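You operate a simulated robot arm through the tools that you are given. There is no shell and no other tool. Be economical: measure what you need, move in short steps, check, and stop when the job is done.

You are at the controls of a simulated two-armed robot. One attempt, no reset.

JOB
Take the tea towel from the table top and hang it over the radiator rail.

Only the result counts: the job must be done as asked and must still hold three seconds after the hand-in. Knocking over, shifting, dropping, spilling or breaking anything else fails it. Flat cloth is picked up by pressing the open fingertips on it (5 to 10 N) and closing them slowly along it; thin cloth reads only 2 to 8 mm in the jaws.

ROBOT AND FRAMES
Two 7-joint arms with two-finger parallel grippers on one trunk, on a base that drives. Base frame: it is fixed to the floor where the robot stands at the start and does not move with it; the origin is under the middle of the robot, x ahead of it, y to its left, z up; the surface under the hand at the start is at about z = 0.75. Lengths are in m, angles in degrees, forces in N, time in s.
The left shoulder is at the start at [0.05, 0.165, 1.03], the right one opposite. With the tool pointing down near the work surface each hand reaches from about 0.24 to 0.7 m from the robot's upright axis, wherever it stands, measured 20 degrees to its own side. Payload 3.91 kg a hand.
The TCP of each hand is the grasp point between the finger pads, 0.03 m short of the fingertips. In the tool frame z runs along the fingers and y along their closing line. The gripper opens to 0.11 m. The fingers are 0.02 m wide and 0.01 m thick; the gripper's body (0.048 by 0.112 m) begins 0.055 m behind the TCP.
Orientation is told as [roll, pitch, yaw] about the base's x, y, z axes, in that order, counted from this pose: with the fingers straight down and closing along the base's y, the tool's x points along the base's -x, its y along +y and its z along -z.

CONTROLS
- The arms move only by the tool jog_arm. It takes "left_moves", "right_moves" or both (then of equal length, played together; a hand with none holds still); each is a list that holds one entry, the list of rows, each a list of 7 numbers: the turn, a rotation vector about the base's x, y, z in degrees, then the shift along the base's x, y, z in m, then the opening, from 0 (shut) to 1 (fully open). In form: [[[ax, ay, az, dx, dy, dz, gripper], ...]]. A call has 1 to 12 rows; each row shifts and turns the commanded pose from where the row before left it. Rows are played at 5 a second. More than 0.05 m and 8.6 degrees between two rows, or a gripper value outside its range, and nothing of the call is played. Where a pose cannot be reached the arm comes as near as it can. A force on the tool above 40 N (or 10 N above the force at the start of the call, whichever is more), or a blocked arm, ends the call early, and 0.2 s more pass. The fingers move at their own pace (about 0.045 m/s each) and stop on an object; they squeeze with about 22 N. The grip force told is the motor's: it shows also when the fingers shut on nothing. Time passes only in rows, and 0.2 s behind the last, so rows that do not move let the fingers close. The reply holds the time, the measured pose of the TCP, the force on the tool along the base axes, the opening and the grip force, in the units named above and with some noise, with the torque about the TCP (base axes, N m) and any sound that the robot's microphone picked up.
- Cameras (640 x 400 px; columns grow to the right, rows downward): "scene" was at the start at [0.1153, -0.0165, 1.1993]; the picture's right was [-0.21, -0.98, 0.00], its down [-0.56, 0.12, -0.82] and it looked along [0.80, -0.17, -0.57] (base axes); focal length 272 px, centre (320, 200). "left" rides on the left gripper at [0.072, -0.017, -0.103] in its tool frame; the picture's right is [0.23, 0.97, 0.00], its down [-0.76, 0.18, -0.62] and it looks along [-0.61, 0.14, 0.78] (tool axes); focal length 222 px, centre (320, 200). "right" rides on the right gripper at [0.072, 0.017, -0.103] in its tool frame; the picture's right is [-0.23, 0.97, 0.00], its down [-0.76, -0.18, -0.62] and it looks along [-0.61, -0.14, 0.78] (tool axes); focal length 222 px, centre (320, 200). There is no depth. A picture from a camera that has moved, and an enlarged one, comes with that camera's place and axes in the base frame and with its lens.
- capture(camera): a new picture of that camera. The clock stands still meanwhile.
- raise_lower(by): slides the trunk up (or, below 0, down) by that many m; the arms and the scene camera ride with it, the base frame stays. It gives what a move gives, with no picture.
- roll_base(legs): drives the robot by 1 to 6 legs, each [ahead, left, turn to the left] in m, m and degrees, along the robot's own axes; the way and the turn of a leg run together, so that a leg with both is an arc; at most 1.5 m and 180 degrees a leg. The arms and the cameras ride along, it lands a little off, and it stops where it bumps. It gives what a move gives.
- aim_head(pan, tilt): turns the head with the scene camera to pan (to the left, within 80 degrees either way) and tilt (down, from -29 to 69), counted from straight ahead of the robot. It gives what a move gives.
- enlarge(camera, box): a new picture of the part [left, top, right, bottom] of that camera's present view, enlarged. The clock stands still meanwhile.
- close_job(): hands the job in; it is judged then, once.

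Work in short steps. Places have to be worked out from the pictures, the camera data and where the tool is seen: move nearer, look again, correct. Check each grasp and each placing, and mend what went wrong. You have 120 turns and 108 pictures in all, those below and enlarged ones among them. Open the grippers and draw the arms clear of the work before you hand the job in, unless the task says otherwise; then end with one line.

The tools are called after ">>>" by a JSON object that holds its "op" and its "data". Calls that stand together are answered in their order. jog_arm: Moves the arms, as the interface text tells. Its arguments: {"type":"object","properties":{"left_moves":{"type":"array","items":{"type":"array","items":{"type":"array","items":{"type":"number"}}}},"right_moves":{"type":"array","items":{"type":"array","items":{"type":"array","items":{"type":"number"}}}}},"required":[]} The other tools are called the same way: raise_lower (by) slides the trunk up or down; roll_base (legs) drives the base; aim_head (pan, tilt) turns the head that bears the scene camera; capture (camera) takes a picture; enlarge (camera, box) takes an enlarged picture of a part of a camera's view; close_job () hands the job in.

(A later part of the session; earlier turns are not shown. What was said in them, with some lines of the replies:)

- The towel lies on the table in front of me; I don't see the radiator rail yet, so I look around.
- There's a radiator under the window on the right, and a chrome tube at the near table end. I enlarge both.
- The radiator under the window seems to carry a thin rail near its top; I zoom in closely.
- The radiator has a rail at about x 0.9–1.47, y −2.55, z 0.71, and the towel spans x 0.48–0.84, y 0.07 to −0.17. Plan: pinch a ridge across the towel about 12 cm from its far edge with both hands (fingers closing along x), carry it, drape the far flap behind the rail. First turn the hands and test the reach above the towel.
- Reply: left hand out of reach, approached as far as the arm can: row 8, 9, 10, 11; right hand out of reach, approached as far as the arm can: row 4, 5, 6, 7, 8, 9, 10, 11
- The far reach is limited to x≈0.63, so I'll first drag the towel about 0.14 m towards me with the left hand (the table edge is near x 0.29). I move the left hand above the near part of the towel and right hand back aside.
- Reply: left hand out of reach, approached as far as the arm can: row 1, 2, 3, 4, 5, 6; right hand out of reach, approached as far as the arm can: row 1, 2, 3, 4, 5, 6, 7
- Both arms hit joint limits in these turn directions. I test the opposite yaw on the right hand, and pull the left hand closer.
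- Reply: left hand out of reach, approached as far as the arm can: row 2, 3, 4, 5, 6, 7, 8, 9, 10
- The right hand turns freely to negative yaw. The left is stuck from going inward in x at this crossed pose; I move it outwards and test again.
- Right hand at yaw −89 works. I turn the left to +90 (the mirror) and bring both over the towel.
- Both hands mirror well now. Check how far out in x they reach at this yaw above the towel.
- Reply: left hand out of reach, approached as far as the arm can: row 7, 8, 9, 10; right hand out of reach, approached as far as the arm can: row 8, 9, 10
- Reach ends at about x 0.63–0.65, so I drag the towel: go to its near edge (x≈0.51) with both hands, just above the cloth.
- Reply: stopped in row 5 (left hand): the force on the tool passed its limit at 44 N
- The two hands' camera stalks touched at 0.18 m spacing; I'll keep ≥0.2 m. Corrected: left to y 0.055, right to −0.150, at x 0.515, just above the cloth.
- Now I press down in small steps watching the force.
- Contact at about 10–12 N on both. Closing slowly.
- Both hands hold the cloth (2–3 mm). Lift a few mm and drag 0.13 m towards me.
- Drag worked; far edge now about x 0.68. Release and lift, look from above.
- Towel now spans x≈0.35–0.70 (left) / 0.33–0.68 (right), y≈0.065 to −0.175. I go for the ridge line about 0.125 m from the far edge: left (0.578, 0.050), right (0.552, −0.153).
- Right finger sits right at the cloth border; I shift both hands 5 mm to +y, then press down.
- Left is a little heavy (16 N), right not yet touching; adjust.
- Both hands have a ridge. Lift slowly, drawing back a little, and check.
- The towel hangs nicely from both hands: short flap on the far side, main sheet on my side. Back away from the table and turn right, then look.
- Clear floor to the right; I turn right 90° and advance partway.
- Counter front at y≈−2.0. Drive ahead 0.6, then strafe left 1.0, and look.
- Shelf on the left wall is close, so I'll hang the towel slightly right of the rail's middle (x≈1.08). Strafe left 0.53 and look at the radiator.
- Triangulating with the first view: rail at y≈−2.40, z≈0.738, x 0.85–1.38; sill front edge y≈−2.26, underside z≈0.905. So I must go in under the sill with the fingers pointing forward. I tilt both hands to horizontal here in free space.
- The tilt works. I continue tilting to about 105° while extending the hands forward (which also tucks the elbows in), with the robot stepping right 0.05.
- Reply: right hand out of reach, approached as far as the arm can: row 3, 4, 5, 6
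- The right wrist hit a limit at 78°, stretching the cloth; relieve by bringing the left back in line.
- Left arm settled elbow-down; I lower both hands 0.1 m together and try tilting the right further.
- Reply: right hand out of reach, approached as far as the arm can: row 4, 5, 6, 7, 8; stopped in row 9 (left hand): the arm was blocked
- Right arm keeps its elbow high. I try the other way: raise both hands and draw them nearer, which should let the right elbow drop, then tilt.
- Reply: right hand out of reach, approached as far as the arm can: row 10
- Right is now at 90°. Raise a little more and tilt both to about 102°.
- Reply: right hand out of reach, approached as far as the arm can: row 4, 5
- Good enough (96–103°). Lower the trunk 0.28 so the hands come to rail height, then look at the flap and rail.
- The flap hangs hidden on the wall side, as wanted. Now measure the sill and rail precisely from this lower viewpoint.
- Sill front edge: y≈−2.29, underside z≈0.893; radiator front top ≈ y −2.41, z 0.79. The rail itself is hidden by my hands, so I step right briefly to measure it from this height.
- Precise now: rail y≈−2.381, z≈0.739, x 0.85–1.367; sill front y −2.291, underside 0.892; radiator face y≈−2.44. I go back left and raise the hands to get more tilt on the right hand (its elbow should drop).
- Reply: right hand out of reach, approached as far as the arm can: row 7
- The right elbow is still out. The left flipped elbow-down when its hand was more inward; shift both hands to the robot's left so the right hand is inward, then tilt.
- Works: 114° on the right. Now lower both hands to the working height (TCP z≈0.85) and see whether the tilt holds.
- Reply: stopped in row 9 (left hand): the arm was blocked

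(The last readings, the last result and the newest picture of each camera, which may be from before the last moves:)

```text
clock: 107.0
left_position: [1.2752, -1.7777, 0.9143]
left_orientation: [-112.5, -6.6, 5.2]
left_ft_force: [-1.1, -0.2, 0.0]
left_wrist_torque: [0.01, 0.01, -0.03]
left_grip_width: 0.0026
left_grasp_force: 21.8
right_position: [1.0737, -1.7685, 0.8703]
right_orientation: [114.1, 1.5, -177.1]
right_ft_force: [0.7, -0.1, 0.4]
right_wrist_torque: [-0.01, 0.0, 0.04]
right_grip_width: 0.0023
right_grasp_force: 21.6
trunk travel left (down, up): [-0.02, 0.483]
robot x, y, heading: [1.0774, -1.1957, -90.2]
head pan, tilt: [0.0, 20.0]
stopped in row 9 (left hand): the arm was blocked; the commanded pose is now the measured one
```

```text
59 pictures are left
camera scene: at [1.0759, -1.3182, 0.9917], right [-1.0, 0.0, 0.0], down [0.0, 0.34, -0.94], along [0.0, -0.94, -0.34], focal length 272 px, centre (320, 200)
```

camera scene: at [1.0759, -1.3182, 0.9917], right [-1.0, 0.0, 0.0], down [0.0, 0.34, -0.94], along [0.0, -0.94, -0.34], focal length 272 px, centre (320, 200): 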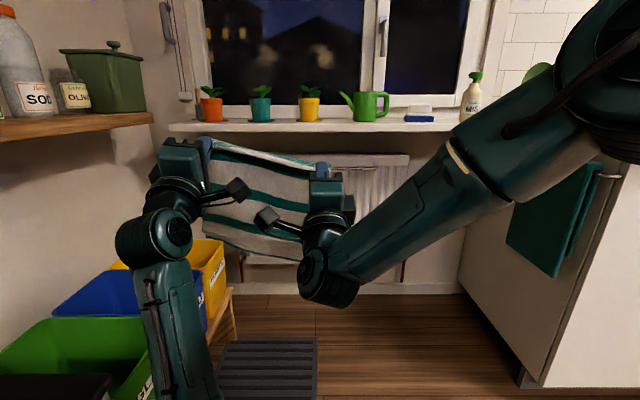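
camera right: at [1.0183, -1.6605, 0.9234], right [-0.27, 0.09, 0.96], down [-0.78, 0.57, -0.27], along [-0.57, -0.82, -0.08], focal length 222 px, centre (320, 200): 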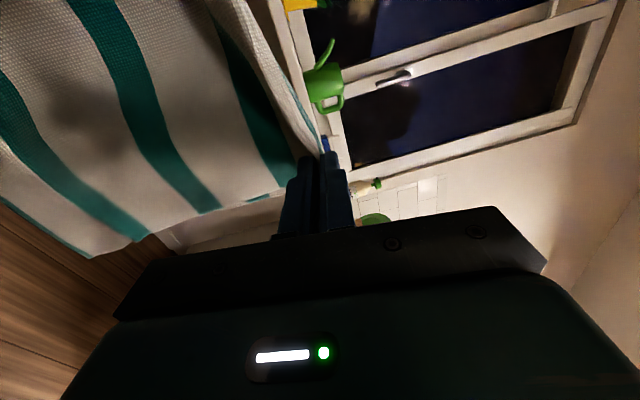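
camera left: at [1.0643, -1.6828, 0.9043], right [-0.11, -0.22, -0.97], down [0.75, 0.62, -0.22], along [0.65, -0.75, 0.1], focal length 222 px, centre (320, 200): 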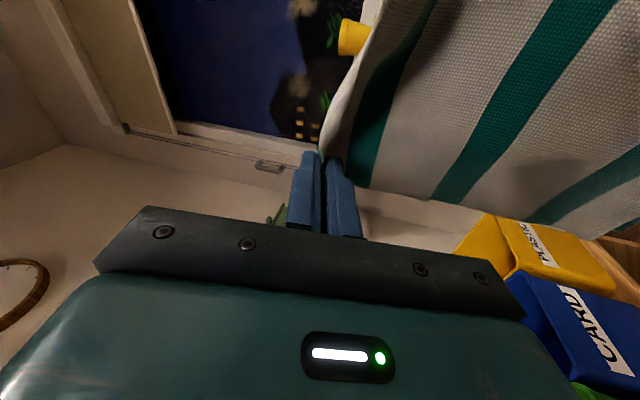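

The left elbow got blocked (probably on the robot's own base). Extend both hands forward to free it, then lower the left to match.

>>> {"op": "jog_arm", "data": {"left_moves": [[[0, 0, 0, 0, -0.02, 0, 0], [0, 0, 0, 0, -0.02, 0, 0], [0, 0, 0, 0, -0.02, 0, 0], [0, 0, 0, 0, -0.02, 0, 0], [0, 0, 0, 0, -0.015, -0.015, 0], [0, 0, 0, 0, 0, -0.015, 0], [0, 0, 0, 0, 0, -0.014, 0], [0, 0, 0, 0, 0, 0, 0]]], "right_moves": [[[0, 0, 0, 0, -0.02, 0, 0], [0, 0, 0, 0, -0.02, 0, 0], [0, 0, 0, 0, -0.02, 0, 0], [0, 0, 0, 0, -0.02, 0, 0], [0, 0, 0, 0, -0.02, 0, 0], [0, 0, 0, 0, 0, 0, 0], [0, 0, 0, 0, 0, 0, 0], [0, 0, 0, 0, 0, 0, 0]]]}}

>>> {"op": "capture", "data": {"camera": "scene"}}

```text
clock: 108.8
left_position: [1.2731, -1.8747, 0.8651]
left_orientation: [-111.9, -6.6, 5.1]
left_ft_force: [0.0, -0.2, -0.1]
left_wrist_torque: [0.02, 0.01, 0.0]
left_grip_width: 0.0026
left_grasp_force: 22.0
right_position: [1.0938, -1.8558, 0.8858]
right_orientation: [113.9, 1.7, -177.5]
right_ft_force: [0.5, 0.3, 0.3]
right_wrist_torque: [0.06, 0.0, 0.01]
right_grip_width: 0.0025
right_grasp_force: 21.8
right hand out of reach, approached as far as the arm can: row 3, 4, 5
trunk travel left (down, up): [-0.02, 0.483]
robot x, y, heading: [1.0788, -1.1965, -89.9]
head pan, tilt: [0.0, 20.0]
```

```text
58 pictures are left
camera scene: at [1.0768, -1.3183, 0.9931], right [-1.0, 0.0, 0.0], down [0.0, 0.34, -0.94], along [0.0, -0.94, -0.34], focal length 272 px, centre (320, 200)
```

scene: 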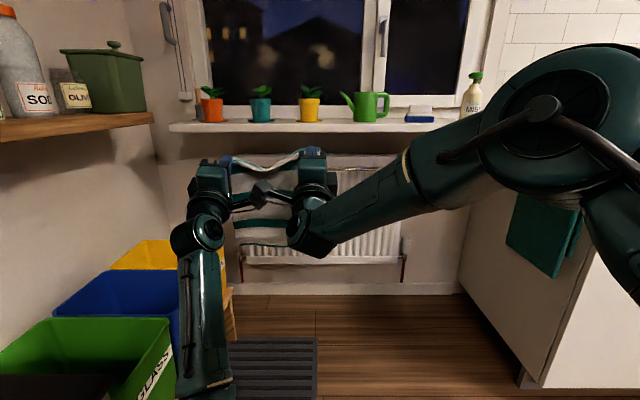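

Right reach ends here; the base will do the forward motion. Align the hands: spacing 0.2, equal height.

>>> {"op": "jog_arm", "data": {"left_moves": [[[0, 0, 0, 0.009, 0.01, 0.006, 0], [0, 0, 0, 0.004, 0.005, 0.004, 0], [0, 0, 0, 0, 0, 0, 0]]], "right_moves": [[[0, 0, 0, -0.004, 0.003, -0.006, 0], [0, 0, 0, -0.004, 0.003, -0.006, 0], [0, 0, 0, 0, 0, 0, 0]]]}}

>>> {"op": "capture", "data": {"camera": "scene"}}

>>> {"op": "capture", "data": {"camera": "right"}}

```text
clock: 109.7
left_position: [1.2886, -1.8585, 0.8763]
left_orientation: [-112.0, -6.6, 5.3]
left_ft_force: [-0.2, -0.1, -0.1]
left_wrist_torque: [0.05, -0.02, 0.01]
left_grip_width: 0.0026
left_grasp_force: 21.8
right_position: [1.0934, -1.8457, 0.8775]
right_orientation: [113.7, 1.7, -177.5]
right_ft_force: [0.4, -0.1, 0.6]
right_wrist_torque: [0.05, -0.04, -0.02]
right_grip_width: 0.0022
right_grasp_force: 22.2
right hand out of reach, approached as far as the arm can: row 1, 2
trunk travel left (down, up): [-0.02, 0.483]
robot x, y, heading: [1.0754, -1.1998, -89.8]
head pan, tilt: [0.0, 20.0]
```

```text
57 pictures are left
camera scene: at [1.0768, -1.3183, 0.9931], right [-1.0, 0.0, 0.0], down [0.0, 0.34, -0.94], along [0.0, -0.94, -0.34], focal length 272 px, centre (320, 200)
```

scene: 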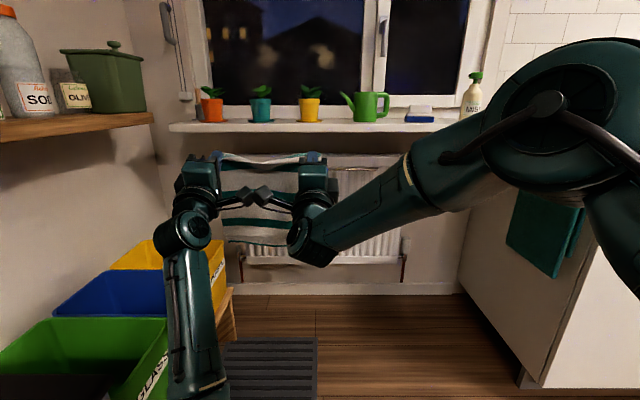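

```text
56 pictures are left
camera right: at [1.1618, -1.7392, 0.8529], right [-0.27, 0.38, 0.88], down [-0.77, 0.47, -0.44], along [-0.58, -0.8, 0.17], focal length 222 px, centre (320, 200)
```

right: 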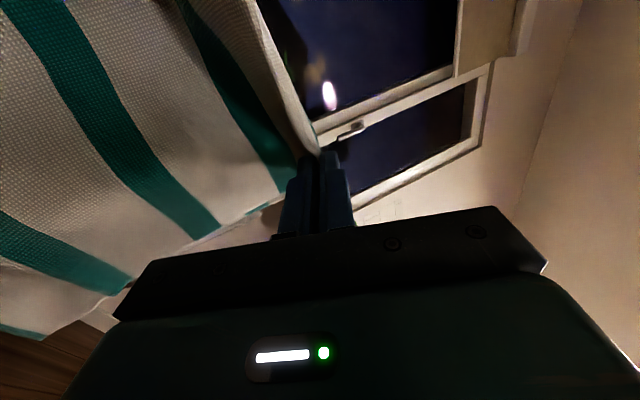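

Tips at tilt ~113° now; with trunk down 0.02 the tips are at z≈0.868, i.e. ~12 cm over the rail and below the sill. Shift right 0.08, then advance 0.36 and check.

>>> {"op": "raise_lower", "data": {"by": -0.02}}

>>> {"op": "roll_base", "data": {"legs": [[0, -0.08, 0], [0.36, 0, 0]]}}

>>> {"op": "capture", "data": {"camera": "scene"}}

>>> {"op": "capture", "data": {"camera": "left"}}

>>> {"op": "capture", "data": {"camera": "right"}}

```text
clock: 110.3
left_position: [1.2881, -1.8603, 0.8574]
left_orientation: [-112.0, -6.6, 5.2]
left_ft_force: [-0.6, 0.3, -0.3]
left_wrist_torque: [0.05, 0.0, -0.02]
left_grip_width: 0.0024
left_grasp_force: 21.6
right_position: [1.0934, -1.8445, 0.8571]
right_orientation: [113.7, 1.7, -177.5]
right_ft_force: [-0.4, -0.1, 0.0]
right_wrist_torque: [0.02, 0.04, 0.01]
right_grip_width: 0.0024
right_grasp_force: 21.9
trunk travel left (down, up): [0.0, 0.503]
robot x, y, heading: [1.0801, -1.2004, -89.7]
head pan, tilt: [0.0, 20.0]
```

```text
clock: 113.6
left_position: [1.2172, -2.214, 0.8563]
left_orientation: [-112.0, -6.6, 5.7]
left_ft_force: [-0.4, 0.0, -0.1]
left_wrist_torque: [0.04, 0.02, -0.03]
left_grip_width: 0.0024
left_grasp_force: 22.0
right_position: [1.0218, -2.203, 0.8579]
right_orientation: [113.6, 1.8, -176.9]
right_ft_force: [-0.3, -0.1, -1.4]
right_wrist_torque: [0.04, 0.01, 0.02]
right_grip_width: 0.0025
right_grasp_force: 21.8
trunk travel left (down, up): [0.0, 0.503]
robot x, y, heading: [0.9992, -1.5554, -89.4]
head pan, tilt: [0.0, 20.0]
```

```text
55 pictures are left
camera scene: at [1.0001, -1.6763, 0.9731], right [-1.0, -0.01, 0.0], down [0.0, 0.34, -0.94], along [0.01, -0.94, -0.34], focal length 272 px, centre (320, 200)
```

scene: 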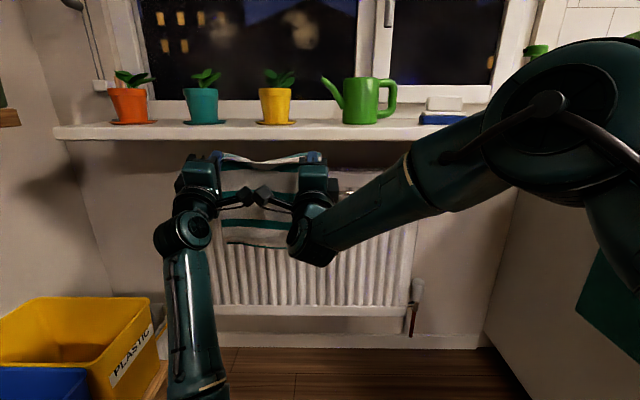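

```text
54 pictures are left
camera left: at [1.1377, -2.1193, 0.8242], right [-0.08, -0.38, -0.92], down [0.75, 0.59, -0.31], along [0.66, -0.72, 0.23], focal length 222 px, centre (320, 200)
```

left: 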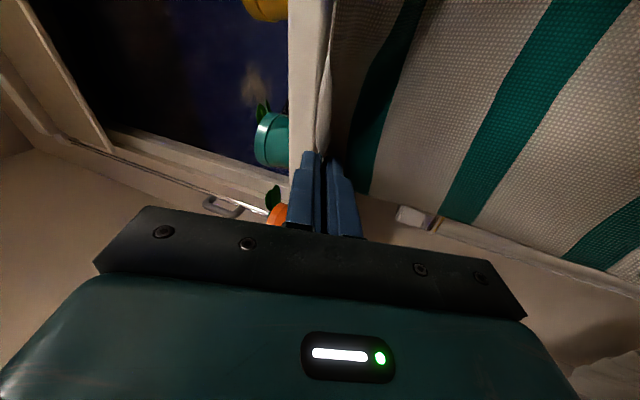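

```text
53 pictures are left
camera right: at [1.0896, -2.0964, 0.833], right [-0.27, 0.38, 0.88], down [-0.78, 0.46, -0.44], along [-0.57, -0.81, 0.17], focal length 222 px, centre (320, 200)
```

right: 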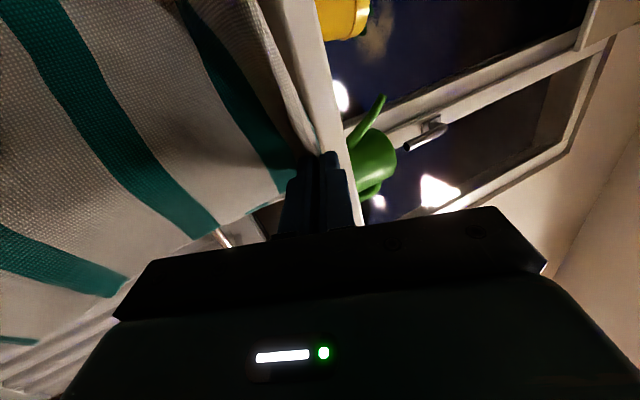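

Geometry checks out against the image (tips z 0.868, sill underside 0.892). Lower the hands 8 mm for clearance of the gripper body, then advance 0.13.

>>> {"op": "jog_arm", "data": {"left_moves": [[[0, 0, 0, 0, 0.005, -0.004, 0], [0, 0, 0, 0, 0.004, -0.004, 0], [0, 0, 0, 0, 0, 0, 0]]], "right_moves": [[[0, 0, 0, 0, 0, -0.004, 0], [0, 0, 0, 0, 0, -0.004, 0], [0, 0, 0, 0, 0, 0, 0]]]}}

>>> {"op": "roll_base", "data": {"legs": [[0.13, 0, 0]]}}

>>> {"op": "capture", "data": {"camera": "scene"}}

>>> {"op": "capture", "data": {"camera": "right"}}

```text
clock: 114.4
left_position: [1.2172, -2.204, 0.8512]
left_orientation: [-112.2, -6.6, 5.9]
left_ft_force: [-0.2, 0.3, 0.4]
left_wrist_torque: [-0.01, -0.04, -0.02]
left_grip_width: 0.0026
left_grasp_force: 21.7
right_position: [1.0223, -2.2025, 0.8487]
right_orientation: [113.5, 1.8, -177.1]
right_ft_force: [0.0, 0.5, -0.7]
right_wrist_torque: [0.06, 0.01, 0.03]
right_grip_width: 0.0026
right_grasp_force: 22.1
trunk travel left (down, up): [0.0, 0.503]
robot x, y, heading: [1.0008, -1.5539, -89.4]
head pan, tilt: [0.0, 20.0]
```

```text
clock: 115.7
left_position: [1.2177, -2.335, 0.8508]
left_orientation: [-112.3, -6.6, 5.7]
left_ft_force: [0.4, 0.7, -0.3]
left_wrist_torque: [0.0, -0.01, 0.0]
left_grip_width: 0.0026
left_grasp_force: 22.3
right_position: [1.0239, -2.3341, 0.8491]
right_orientation: [113.6, 1.9, -177.1]
right_ft_force: [-0.2, 0.1, -1.1]
right_wrist_torque: [0.03, 0.03, 0.01]
right_grip_width: 0.0026
right_grasp_force: 22.2
trunk travel left (down, up): [0.0, 0.503]
robot x, y, heading: [1.0013, -1.6861, -89.5]
head pan, tilt: [0.0, 20.0]
```

```text
52 pictures are left
camera scene: at [1.0013, -1.8072, 0.9732], right [-1.0, -0.01, 0.0], down [0.0, 0.34, -0.94], along [0.01, -0.94, -0.34], focal length 272 px, centre (320, 200)
```

scene: 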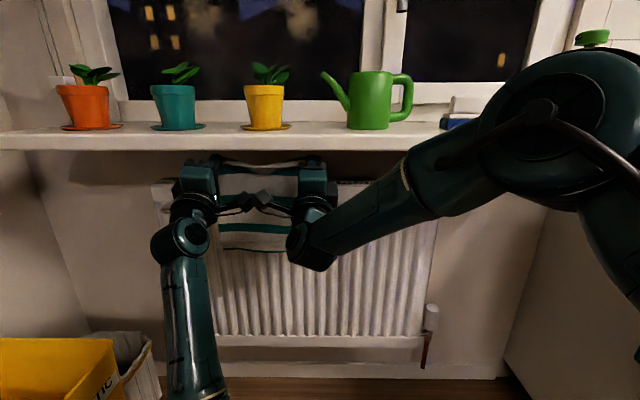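

```text
51 pictures are left
camera right: at [1.0917, -2.2272, 0.8259], right [-0.27, 0.38, 0.89], down [-0.77, 0.46, -0.44], along [-0.57, -0.8, 0.16], focal length 222 px, centre (320, 200)
```

right: 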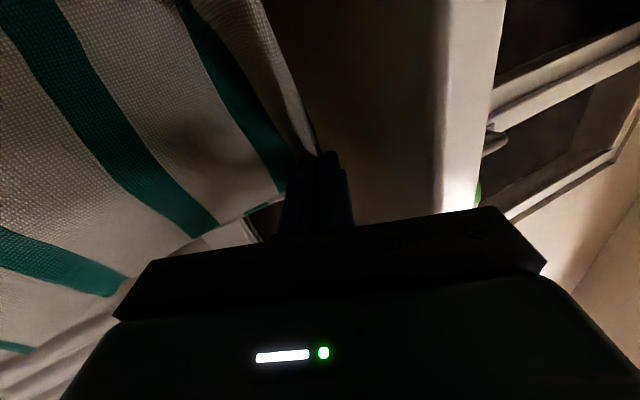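

Clear so far. Advance another 0.08 so the flap is drawn fully over the rail.

>>> {"op": "roll_base", "data": {"legs": [[0.08, 0, 0]]}}

>>> {"op": "enlarge", "data": {"camera": "scene", "box": [140, 130, 380, 280]}}

>>> {"op": "capture", "data": {"camera": "left"}}

>>> {"op": "capture", "data": {"camera": "right"}}

```text
clock: 116.8
left_position: [1.2194, -2.4169, 0.8503]
left_orientation: [-112.2, -6.7, 5.7]
left_ft_force: [0.1, 1.0, -0.1]
left_wrist_torque: [0.03, 0.0, 0.01]
left_grip_width: 0.0025
left_grasp_force: 22.0
right_position: [1.0237, -2.4143, 0.8485]
right_orientation: [113.5, 1.7, -177.3]
right_ft_force: [0.3, -0.1, 0.1]
right_wrist_torque: [0.03, 0.01, 0.01]
right_grip_width: 0.0023
right_grasp_force: 21.7
trunk travel left (down, up): [0.0, 0.503]
robot x, y, heading: [1.0076, -1.7665, -89.2]
head pan, tilt: [0.0, 20.0]
```

```text
2.67 times, centred on (260, 205) of scene
camera zoom: at [1.0021, -1.8876, 0.9729], right [-1.0, -0.01, 0.0], down [0.0, 0.34, -0.94], along [0.01, -0.94, -0.34], focal length 725 px, centre (480, 187)
```

zoom: 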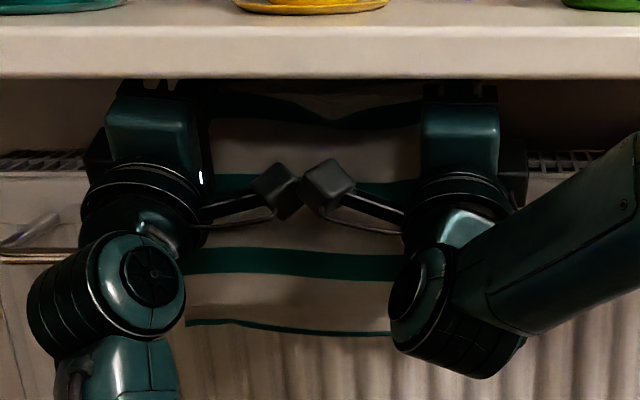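

```text
49 pictures are left
camera left: at [1.1393, -2.321, 0.8179], right [-0.08, -0.38, -0.92], down [0.75, 0.59, -0.31], along [0.66, -0.72, 0.23], focal length 222 px, centre (320, 200)
```

left: 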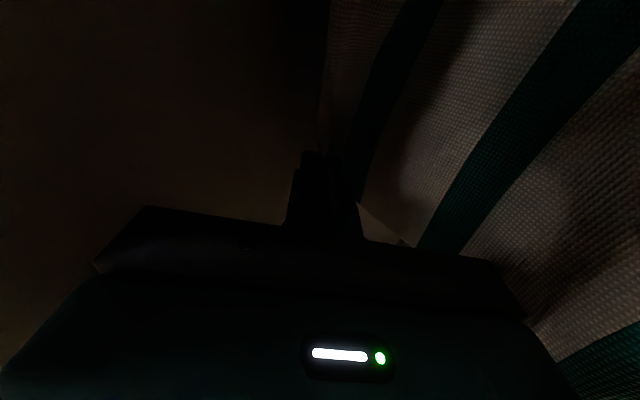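

```text
48 pictures are left
camera right: at [1.0921, -2.3076, 0.8252], right [-0.27, 0.38, 0.89], down [-0.77, 0.46, -0.44], along [-0.57, -0.8, 0.16], focal length 222 px, centre (320, 200)
```

right: 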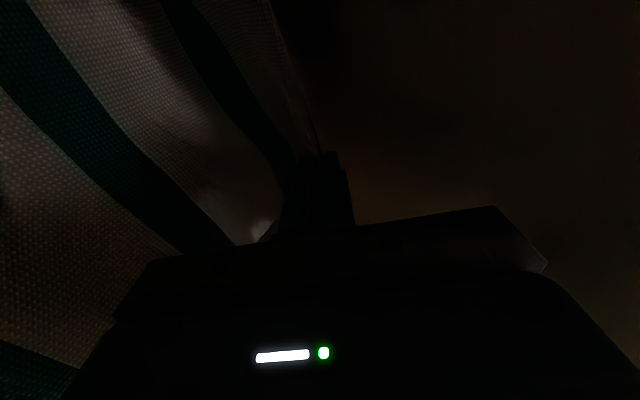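

The main sheet now lies over the front of the rail and the tips are past it. Back off 0.03 so the tips hang over the gap between rail and radiator, then lower.

>>> {"op": "roll_base", "data": {"legs": [[-0.03, 0, 0]]}}

>>> {"op": "jog_arm", "data": {"left_moves": [[[0, 0, 0, 0, 0, -0.01, 0], [0, 0, 0, 0, 0, -0.01, 0], [0, 0, 0, 0, 0, -0.01, 0], [0, 0, 0, 0, 0, 0, 0]]], "right_moves": [[[0, 0, 0, 0, 0, -0.01, 0], [0, 0, 0, 0, 0, -0.01, 0], [0, 0, 0, 0, 0, -0.01, 0], [0, 0, 0, 0, 0, 0, 0]]]}}

>>> {"op": "enlarge", "data": {"camera": "scene", "box": [140, 130, 380, 280]}}

```text
clock: 117.6
left_position: [1.2182, -2.3853, 0.8514]
left_orientation: [-112.3, -6.6, 5.7]
left_ft_force: [-0.4, -0.4, 0.1]
left_wrist_torque: [0.05, 0.02, -0.01]
left_grip_width: 0.0027
left_grasp_force: 21.9
right_position: [1.0238, -2.3834, 0.8501]
right_orientation: [113.5, 1.8, -177.2]
right_ft_force: [0.2, 0.8, -0.4]
right_wrist_torque: [0.04, 0.03, -0.01]
right_grip_width: 0.0026
right_grasp_force: 22.4
trunk travel left (down, up): [0.0, 0.503]
robot x, y, heading: [1.0033, -1.7347, -89.5]
head pan, tilt: [0.0, 20.0]
```

```text
clock: 118.8
left_position: [1.2097, -2.3829, 0.861]
left_orientation: [-115.6, -5.6, 5.0]
left_ft_force: [-9.7, -3.1, -39.2]
left_wrist_torque: [-2.85, 0.27, 0.59]
left_grip_width: 0.0023
left_grasp_force: 22.3
right_position: [1.0288, -2.3762, 0.8249]
right_orientation: [113.4, 2.2, -177.5]
right_ft_force: [-0.8, -0.2, 1.3]
right_wrist_torque: [0.04, -0.01, 0.01]
right_grip_width: 0.0026
right_grasp_force: 21.9
right hand out of reach, approached as far as the arm can: row 2, 3
trunk travel left (down, up): [0.0, 0.503]
robot x, y, heading: [1.0034, -1.7361, -89.4]
head pan, tilt: [0.0, 20.0]
stopped in row 4 (left hand): the arm was blocked; the commanded pose is now the measured one
```

```text
2.67 times, centred on (260, 205) of scene
camera zoom: at [0.9993, -1.8566, 0.973], right [-1.0, -0.01, 0.0], down [0.0, 0.34, -0.94], along [0.01, -0.94, -0.34], focal length 725 px, centre (480, 187)
```

zoom: 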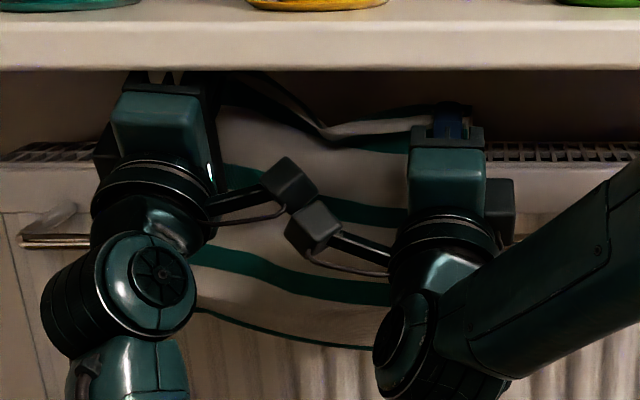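

The left arm got blocked and its hand is pressing up on the sill's underside. I relieve it: lower the fingertips by pitching the hands down (113°→~93°), which keeps the wrists at the same height.

>>> {"op": "jog_arm", "data": {"left_moves": [[[1.5, 0, 0, 0, 0, -0.01, 0], [2.5, 0, 0, 0, 0, -0.01, 0], [2.5, 0, 0, 0, 0, -0.008, 0], [2.5, 0, 0, 0, 0, -0.008, 0], [0, 0, 0, 0, 0, 0, 0]]], "right_moves": [[[1.5, 0, 0, 0, 0, 0, 0], [2.5, 0, 0, 0, 0, 0, 0], [2.5, 0, 0, -0.003, 0, -0.002, 0], [2.5, 0, 0, -0.003, 0, -0.002, 0], [0, 0, 0, 0, 0, 0, 0]]]}}

>>> {"op": "enlarge", "data": {"camera": "scene", "box": [140, 130, 380, 280]}}

```text
clock: 120.0
left_position: [1.2235, -2.3825, 0.8447]
left_orientation: [-109.0, -7.1, 5.7]
left_ft_force: [-0.7, -1.1, 0.0]
left_wrist_torque: [0.02, -0.05, 0.03]
left_grip_width: 0.0023
left_grasp_force: 22.1
right_position: [1.0263, -2.3792, 0.8183]
right_orientation: [104.1, 2.3, -177.8]
right_ft_force: [-0.1, 0.8, 0.1]
right_wrist_torque: [-0.02, 0.0, -0.05]
right_grip_width: 0.0024
right_grasp_force: 22.1
trunk travel left (down, up): [0.0, 0.503]
robot x, y, heading: [1.0018, -1.7352, -89.2]
head pan, tilt: [0.0, 20.0]
```

```text
2.67 times, centred on (260, 205) of scene
camera zoom: at [1.0033, -1.8596, 0.973], right [-1.0, -0.01, 0.0], down [-0.01, 0.35, -0.94], along [0.01, -0.94, -0.35], focal length 725 px, centre (480, 187)
```

zoom: 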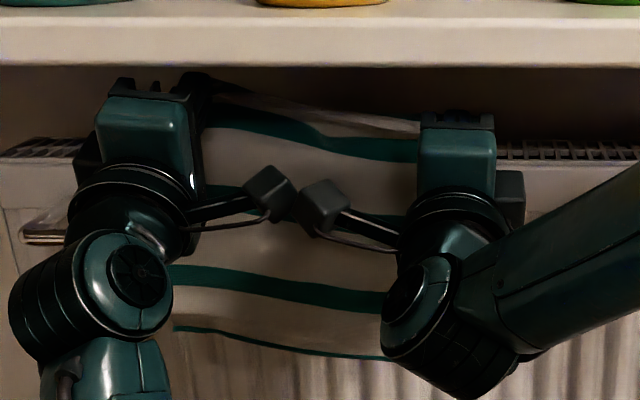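

Relieved. Continue pitching and lowering.

>>> {"op": "jog_arm", "data": {"left_moves": [[[3, 0, 0, 0, 0, -0.006, 0], [3, 0, 0, 0, 0, -0.006, 0], [3, 0, 0, 0, 0, -0.006, 0], [3, 0, 0, 0, 0, -0.006, 0], [3, 0, 0, 0, 0, -0.006, 0], [3, 0, 0, 0, 0, -0.005, 0], [0, 0, 0, 0, 0, 0, 0]]], "right_moves": [[[2, 0, 0, 0, 0, -0.002, 0], [2, 0, 0, 0, 0, -0.002, 0], [2, 0, 0, 0, 0, -0.002, 0], [2, 0, 0, 0, 0, -0.002, 0], [2, 0, 0, 0, 0, -0.002, 0], [2, 0, 0, 0, 0, 0, 0], [0, 0, 0, 0, 0, 0, 0]]]}}

>>> {"op": "enlarge", "data": {"camera": "scene", "box": [140, 130, 380, 280]}}

>>> {"op": "capture", "data": {"camera": "right"}}

```text
clock: 121.6
left_position: [1.2225, -2.3826, 0.79]
left_orientation: [-89.1, -8.2, 3.2]
left_ft_force: [0.4, 0.0, -0.4]
left_wrist_torque: [-0.03, 0.0, 0.02]
left_grip_width: 0.0026
left_grasp_force: 21.8
right_position: [1.0262, -2.3769, 0.8085]
right_orientation: [92.3, 2.6, -178.3]
right_ft_force: [-0.2, -0.1, -0.5]
right_wrist_torque: [0.0, -0.01, 0.01]
right_grip_width: 0.0025
right_grasp_force: 22.3
trunk travel left (down, up): [0.0, 0.503]
robot x, y, heading: [0.997, -1.7395, -89.5]
head pan, tilt: [0.0, 20.0]
```

```text
2.67 times, centred on (260, 205) of scene
camera zoom: at [1.0026, -1.858, 0.9723], right [-1.0, -0.01, 0.0], down [0.0, 0.34, -0.94], along [0.01, -0.94, -0.34], focal length 725 px, centre (480, 187)
```

zoom: 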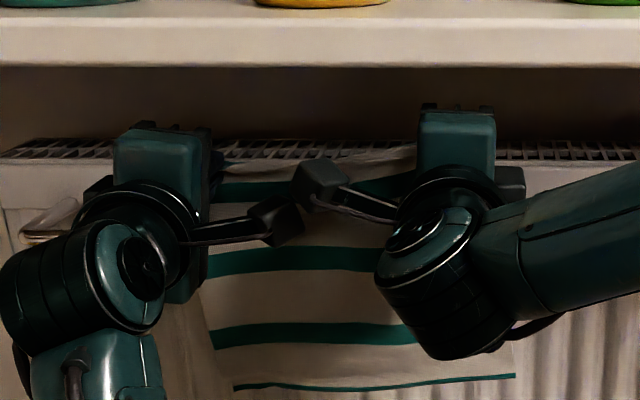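

```text
44 pictures are left
camera right: at [1.0948, -2.271, 0.8247], right [-0.27, 0.03, 0.96], down [-0.77, 0.59, -0.24], along [-0.58, -0.8, -0.14], focal length 222 px, centre (320, 200)
```

right: 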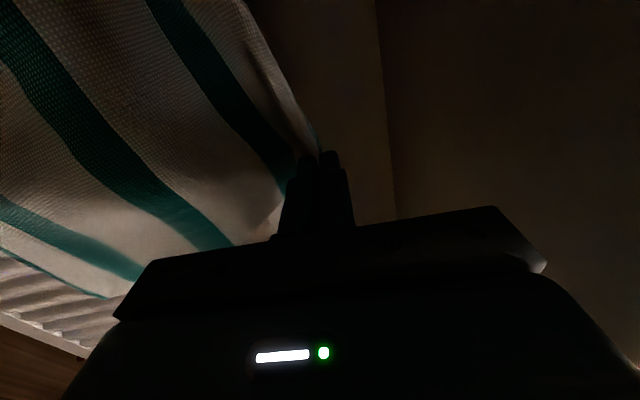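

Main sheet hangs ~14 cm below the rail in front; the flap should be behind. Bring the right hand to the same height, then open slightly.

>>> {"op": "jog_arm", "data": {"left_moves": [[[0, 0, 0, 0, 0, 0, 0], [0, 0, 0, 0, 0, 0, 0], [0, 0, 0, 0, 0, 0, 0], [0, 0, 0, 0, 0, 0, 0]]], "right_moves": [[[1.5, 0, 0, 0, -0.002, -0.006, 0], [1.5, 0, 0, 0, -0.002, -0.006, 0], [1.5, 0, 0, 0, -0.001, -0.006, 0], [0, 0, 0, 0, 0, 0, 0]]]}}

>>> {"op": "capture", "data": {"camera": "left"}}

>>> {"op": "capture", "data": {"camera": "scene"}}

```text
clock: 122.6
left_position: [1.2211, -2.3824, 0.7904]
left_orientation: [-89.0, -8.2, 3.2]
left_ft_force: [2.5, -2.5, 1.1]
left_wrist_torque: [0.07, 0.12, -0.08]
left_grip_width: 0.0025
left_grasp_force: 22.1
right_position: [1.0258, -2.3828, 0.7902]
right_orientation: [87.7, 2.8, -178.6]
right_ft_force: [-2.5, 1.9, -0.4]
right_wrist_torque: [-0.14, 0.02, 0.49]
right_grip_width: 0.0024
right_grasp_force: 22.0
trunk travel left (down, up): [0.0, 0.503]
robot x, y, heading: [1.0017, -1.7371, -89.6]
head pan, tilt: [0.0, 20.0]
```

```text
43 pictures are left
camera left: at [1.1412, -2.2831, 0.7966], right [-0.09, 0.01, -1.0], down [0.74, 0.67, -0.06], along [0.66, -0.74, -0.07], focal length 222 px, centre (320, 200)
```

left: 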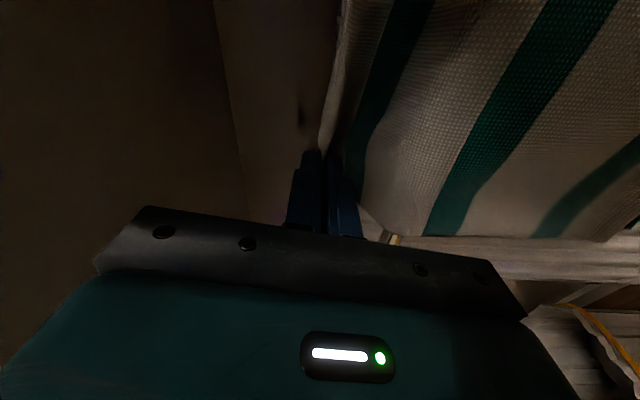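

```text
42 pictures are left
camera scene: at [1.0021, -1.8583, 0.9729], right [-1.0, -0.01, 0.0], down [0.0, 0.34, -0.94], along [0.01, -0.94, -0.34], focal length 272 px, centre (320, 200)
```

scene: 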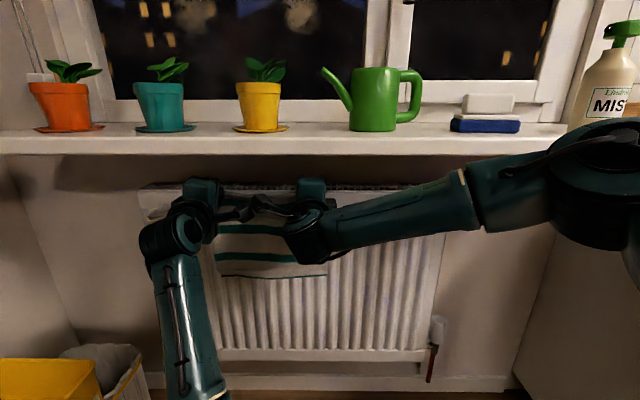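

>>> {"op": "enlarge", "data": {"camera": "left", "box": [300, 130, 460, 260]}}

>>> {"op": "enlarge", "data": {"camera": "scene", "box": [190, 160, 340, 290]}}

```text
3.08 times, centred on (380, 195) of left
camera zoom: at [1.1412, -2.2831, 0.7966], right [-0.09, 0.01, -1.0], down [0.74, 0.67, -0.06], along [0.66, -0.74, -0.07], focal length 684 px, centre (135, 215)
```

zoom: 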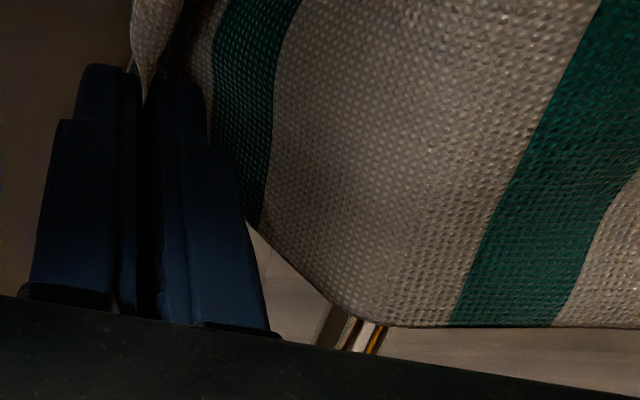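

```text
3.08 times, centred on (265, 225) of scene
camera zoom: at [1.0021, -1.8583, 0.9729], right [-1.0, -0.01, 0.0], down [0.0, 0.34, -0.94], along [0.01, -0.94, -0.34], focal length 836 px, centre (489, 123)
```

zoom: 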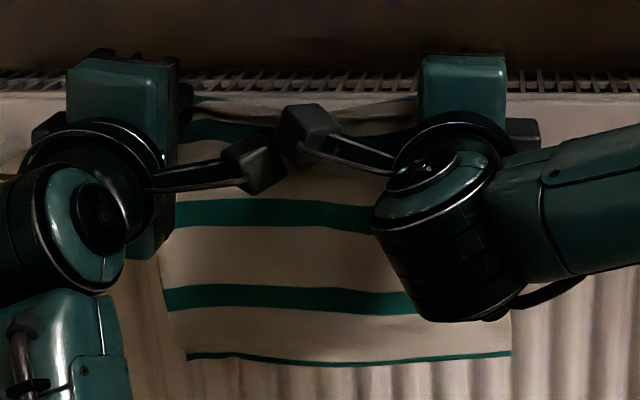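

The sheet bends over the rail from the fingertips as expected. Open both grippers slightly and see whether the towel stays.

>>> {"op": "jog_arm", "data": {"left_moves": [[[0, 0, 0, 0, 0, 0.002, 0.08], [0, 0, 0, 0, 0, 0.002, 0.15], [0, 0, 0, 0, 0, 0.002, 0.25], [0, 0, 0, 0, 0, 0, 0.25], [0, 0, 0, 0, 0, 0, 0.25]]], "right_moves": [[[0, 0, 0, 0, 0, 0.002, 0.08], [0, 0, 0, 0, 0, 0.002, 0.15], [0, 0, 0, 0, 0, 0.002, 0.25], [0, 0, 0, 0, 0, 0, 0.25], [0, 0, 0, 0, 0, 0, 0.25]]]}}

>>> {"op": "enlarge", "data": {"camera": "scene", "box": [190, 160, 340, 290]}}

>>> {"op": "capture", "data": {"camera": "left"}}

>>> {"op": "capture", "data": {"camera": "right"}}

```text
clock: 123.8
left_position: [1.221, -2.3807, 0.7924]
left_orientation: [-88.6, -8.3, 3.0]
left_ft_force: [0.6, 0.3, -0.6]
left_wrist_torque: [0.0, 0.03, 0.02]
left_grip_width: 0.0274
left_grasp_force: 0.1
right_position: [1.0269, -2.3831, 0.7982]
right_orientation: [87.8, 2.8, -178.6]
right_ft_force: [-0.4, -0.5, -0.4]
right_wrist_torque: [0.02, 0.0, -0.02]
right_grip_width: 0.0275
right_grasp_force: 0.0
trunk travel left (down, up): [0.0, 0.503]
robot x, y, heading: [1.0026, -1.7358, -89.3]
head pan, tilt: [0.0, 20.0]
```

```text
3.08 times, centred on (265, 225) of scene
camera zoom: at [1.0021, -1.8572, 0.9731], right [-1.0, -0.01, 0.0], down [0.0, 0.34, -0.94], along [0.01, -0.94, -0.34], focal length 836 px, centre (489, 123)
```

zoom: 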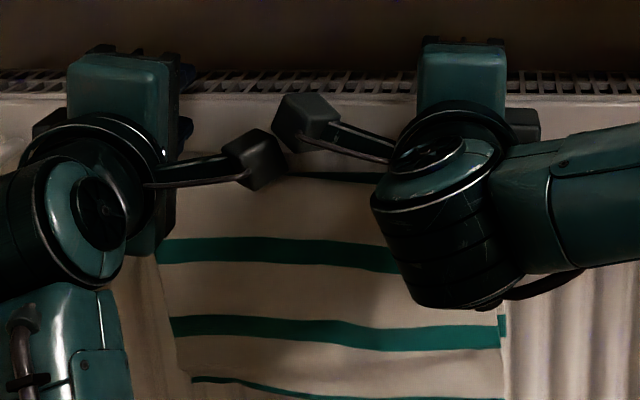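

```text
38 pictures are left
camera left: at [1.1404, -2.2819, 0.8], right [-0.09, 0.02, -1.0], down [0.74, 0.67, -0.05], along [0.66, -0.75, -0.07], focal length 222 px, centre (320, 200)
```

left: 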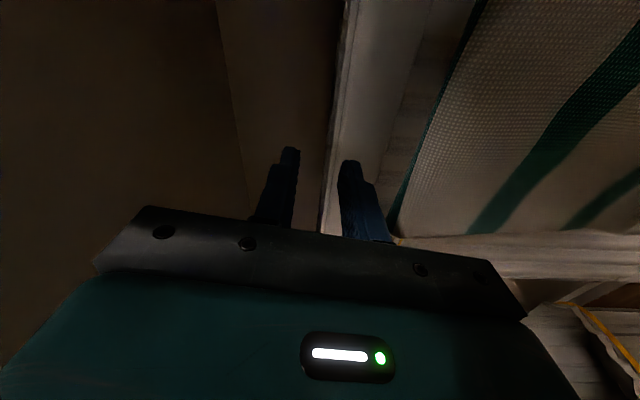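

```text
37 pictures are left
camera right: at [1.095, -2.2772, 0.8222], right [-0.27, -0.04, 0.96], down [-0.77, 0.61, -0.19], along [-0.58, -0.79, -0.2], focal length 222 px, centre (320, 200)
```

right: 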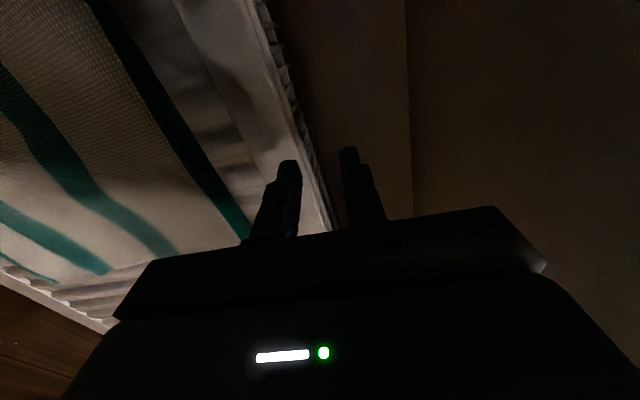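

The towel settled on the rail, with the flap behind. Retract straight back.

>>> {"op": "roll_base", "data": {"legs": [[-0.12, 0, 0]]}}

>>> {"op": "capture", "data": {"camera": "scene"}}

```text
clock: 125.0
left_position: [1.2206, -2.262, 0.795]
left_orientation: [-88.9, -8.2, 3.1]
left_ft_force: [-1.5, -0.1, -0.5]
left_wrist_torque: [0.01, 0.01, -0.02]
left_grip_width: 0.0274
left_grasp_force: 0.1
right_position: [1.0258, -2.2645, 0.7986]
right_orientation: [87.8, 2.8, -178.7]
right_ft_force: [-0.2, 0.6, 0.9]
right_wrist_torque: [0.02, 0.0, 0.03]
right_grip_width: 0.0275
right_grasp_force: 0.1
trunk travel left (down, up): [0.0, 0.503]
robot x, y, heading: [0.9979, -1.619, -89.4]
head pan, tilt: [0.0, 20.0]
```

```text
36 pictures are left
camera scene: at [1.0007, -1.7384, 0.9731], right [-1.0, -0.01, 0.0], down [0.0, 0.34, -0.94], along [0.01, -0.94, -0.34], focal length 272 px, centre (320, 200)
```

scene: 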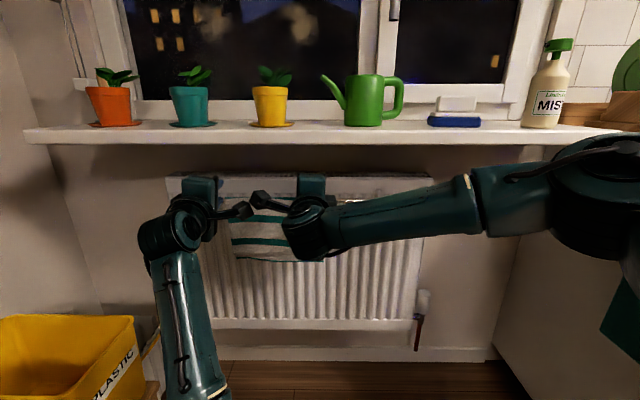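

Clear of the rail; back off further and take a careful look at the hanging towel.

>>> {"op": "roll_base", "data": {"legs": [[-0.4, 0, 0]]}}

>>> {"op": "jog_arm", "data": {"left_moves": [[[0, 0, 0, 0.03, 0.01, 0, 1], [0, 0, 0, 0.03, 0.01, 0, 1], [0, 0, 0, 0.03, 0.01, 0, 1], [0, 0, 0, 0, 0, 0, 1]]], "right_moves": [[[0, 0, 0, -0.03, 0.01, 0, 1], [0, 0, 0, -0.03, 0.01, 0, 1], [0, 0, 0, -0.03, 0.01, 0, 1], [0, 0, 0, 0, 0, 0, 1]]]}}

>>> {"op": "capture", "data": {"camera": "scene"}}

>>> {"op": "enlarge", "data": {"camera": "scene", "box": [190, 140, 390, 270]}}

```text
clock: 127.5
left_position: [1.2169, -1.8638, 0.796]
left_orientation: [-88.9, -8.4, 3.3]
left_ft_force: [0.1, -0.1, -0.3]
left_wrist_torque: [0.0, 0.03, 0.01]
left_grip_width: 0.0277
left_grasp_force: 0.0
right_position: [1.0197, -1.8655, 0.7962]
right_orientation: [87.8, 2.8, -178.6]
right_ft_force: [-0.7, 0.6, 0.0]
right_wrist_torque: [-0.06, -0.01, 0.0]
right_grip_width: 0.0275
right_grasp_force: 0.0
trunk travel left (down, up): [0.0, 0.503]
robot x, y, heading: [0.996, -1.2193, -89.4]
head pan, tilt: [0.0, 20.0]
```

```text
clock: 128.5
left_position: [1.3082, -1.8344, 0.7944]
left_orientation: [-88.9, -8.3, 3.1]
left_ft_force: [0.3, 0.5, 0.7]
left_wrist_torque: [-0.01, -0.03, 0.03]
left_grip_width: 0.1099
left_grasp_force: 0.0
right_position: [0.9291, -1.835, 0.797]
right_orientation: [87.8, 2.9, -178.6]
right_ft_force: [-0.3, -1.0, -0.4]
right_wrist_torque: [-0.02, -0.01, 0.0]
right_grip_width: 0.11
right_grasp_force: 0.1
trunk travel left (down, up): [0.0, 0.503]
robot x, y, heading: [0.9956, -1.2192, -89.5]
head pan, tilt: [0.0, 20.0]
```

```text
35 pictures are left
camera scene: at [0.9964, -1.3405, 0.9731], right [-1.0, -0.01, 0.0], down [0.0, 0.34, -0.94], along [0.01, -0.94, -0.34], focal length 272 px, centre (320, 200)
```

scene: 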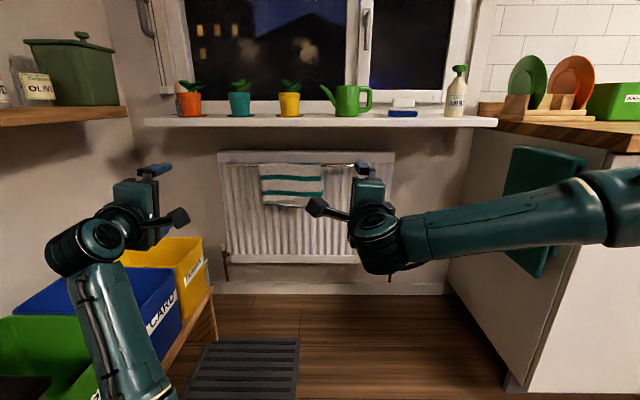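

```text
3.08 times, centred on (290, 205) of scene
camera zoom: at [0.9964, -1.3405, 0.9731], right [-1.0, -0.01, 0.0], down [0.0, 0.34, -0.94], along [0.01, -0.94, -0.34], focal length 836 px, centre (412, 185)
```

zoom: 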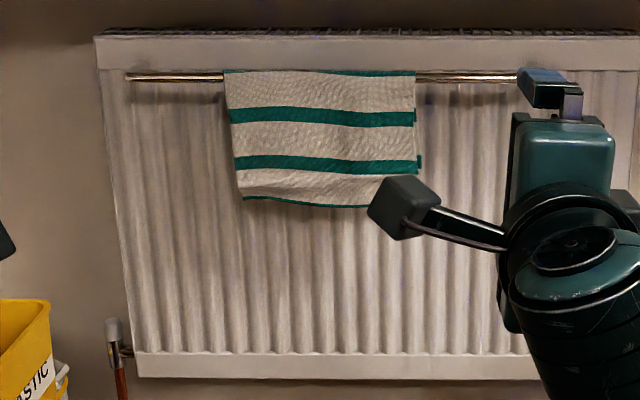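

The towel hangs evenly over the radiator rail, and the back half shows behind the front at its right edge. Both grippers are open and well clear, so I hand the job in.

>>> {"op": "close_job", "data": {}}

```text
The job is handed in.
```

The tea towel hangs over the radiator rail with about equal lengths in front and behind. Both grippers are open and clear, and I saw nothing else disturbed. The left hand pressed briefly on the underside of the windowsill at about 39 N during placing.
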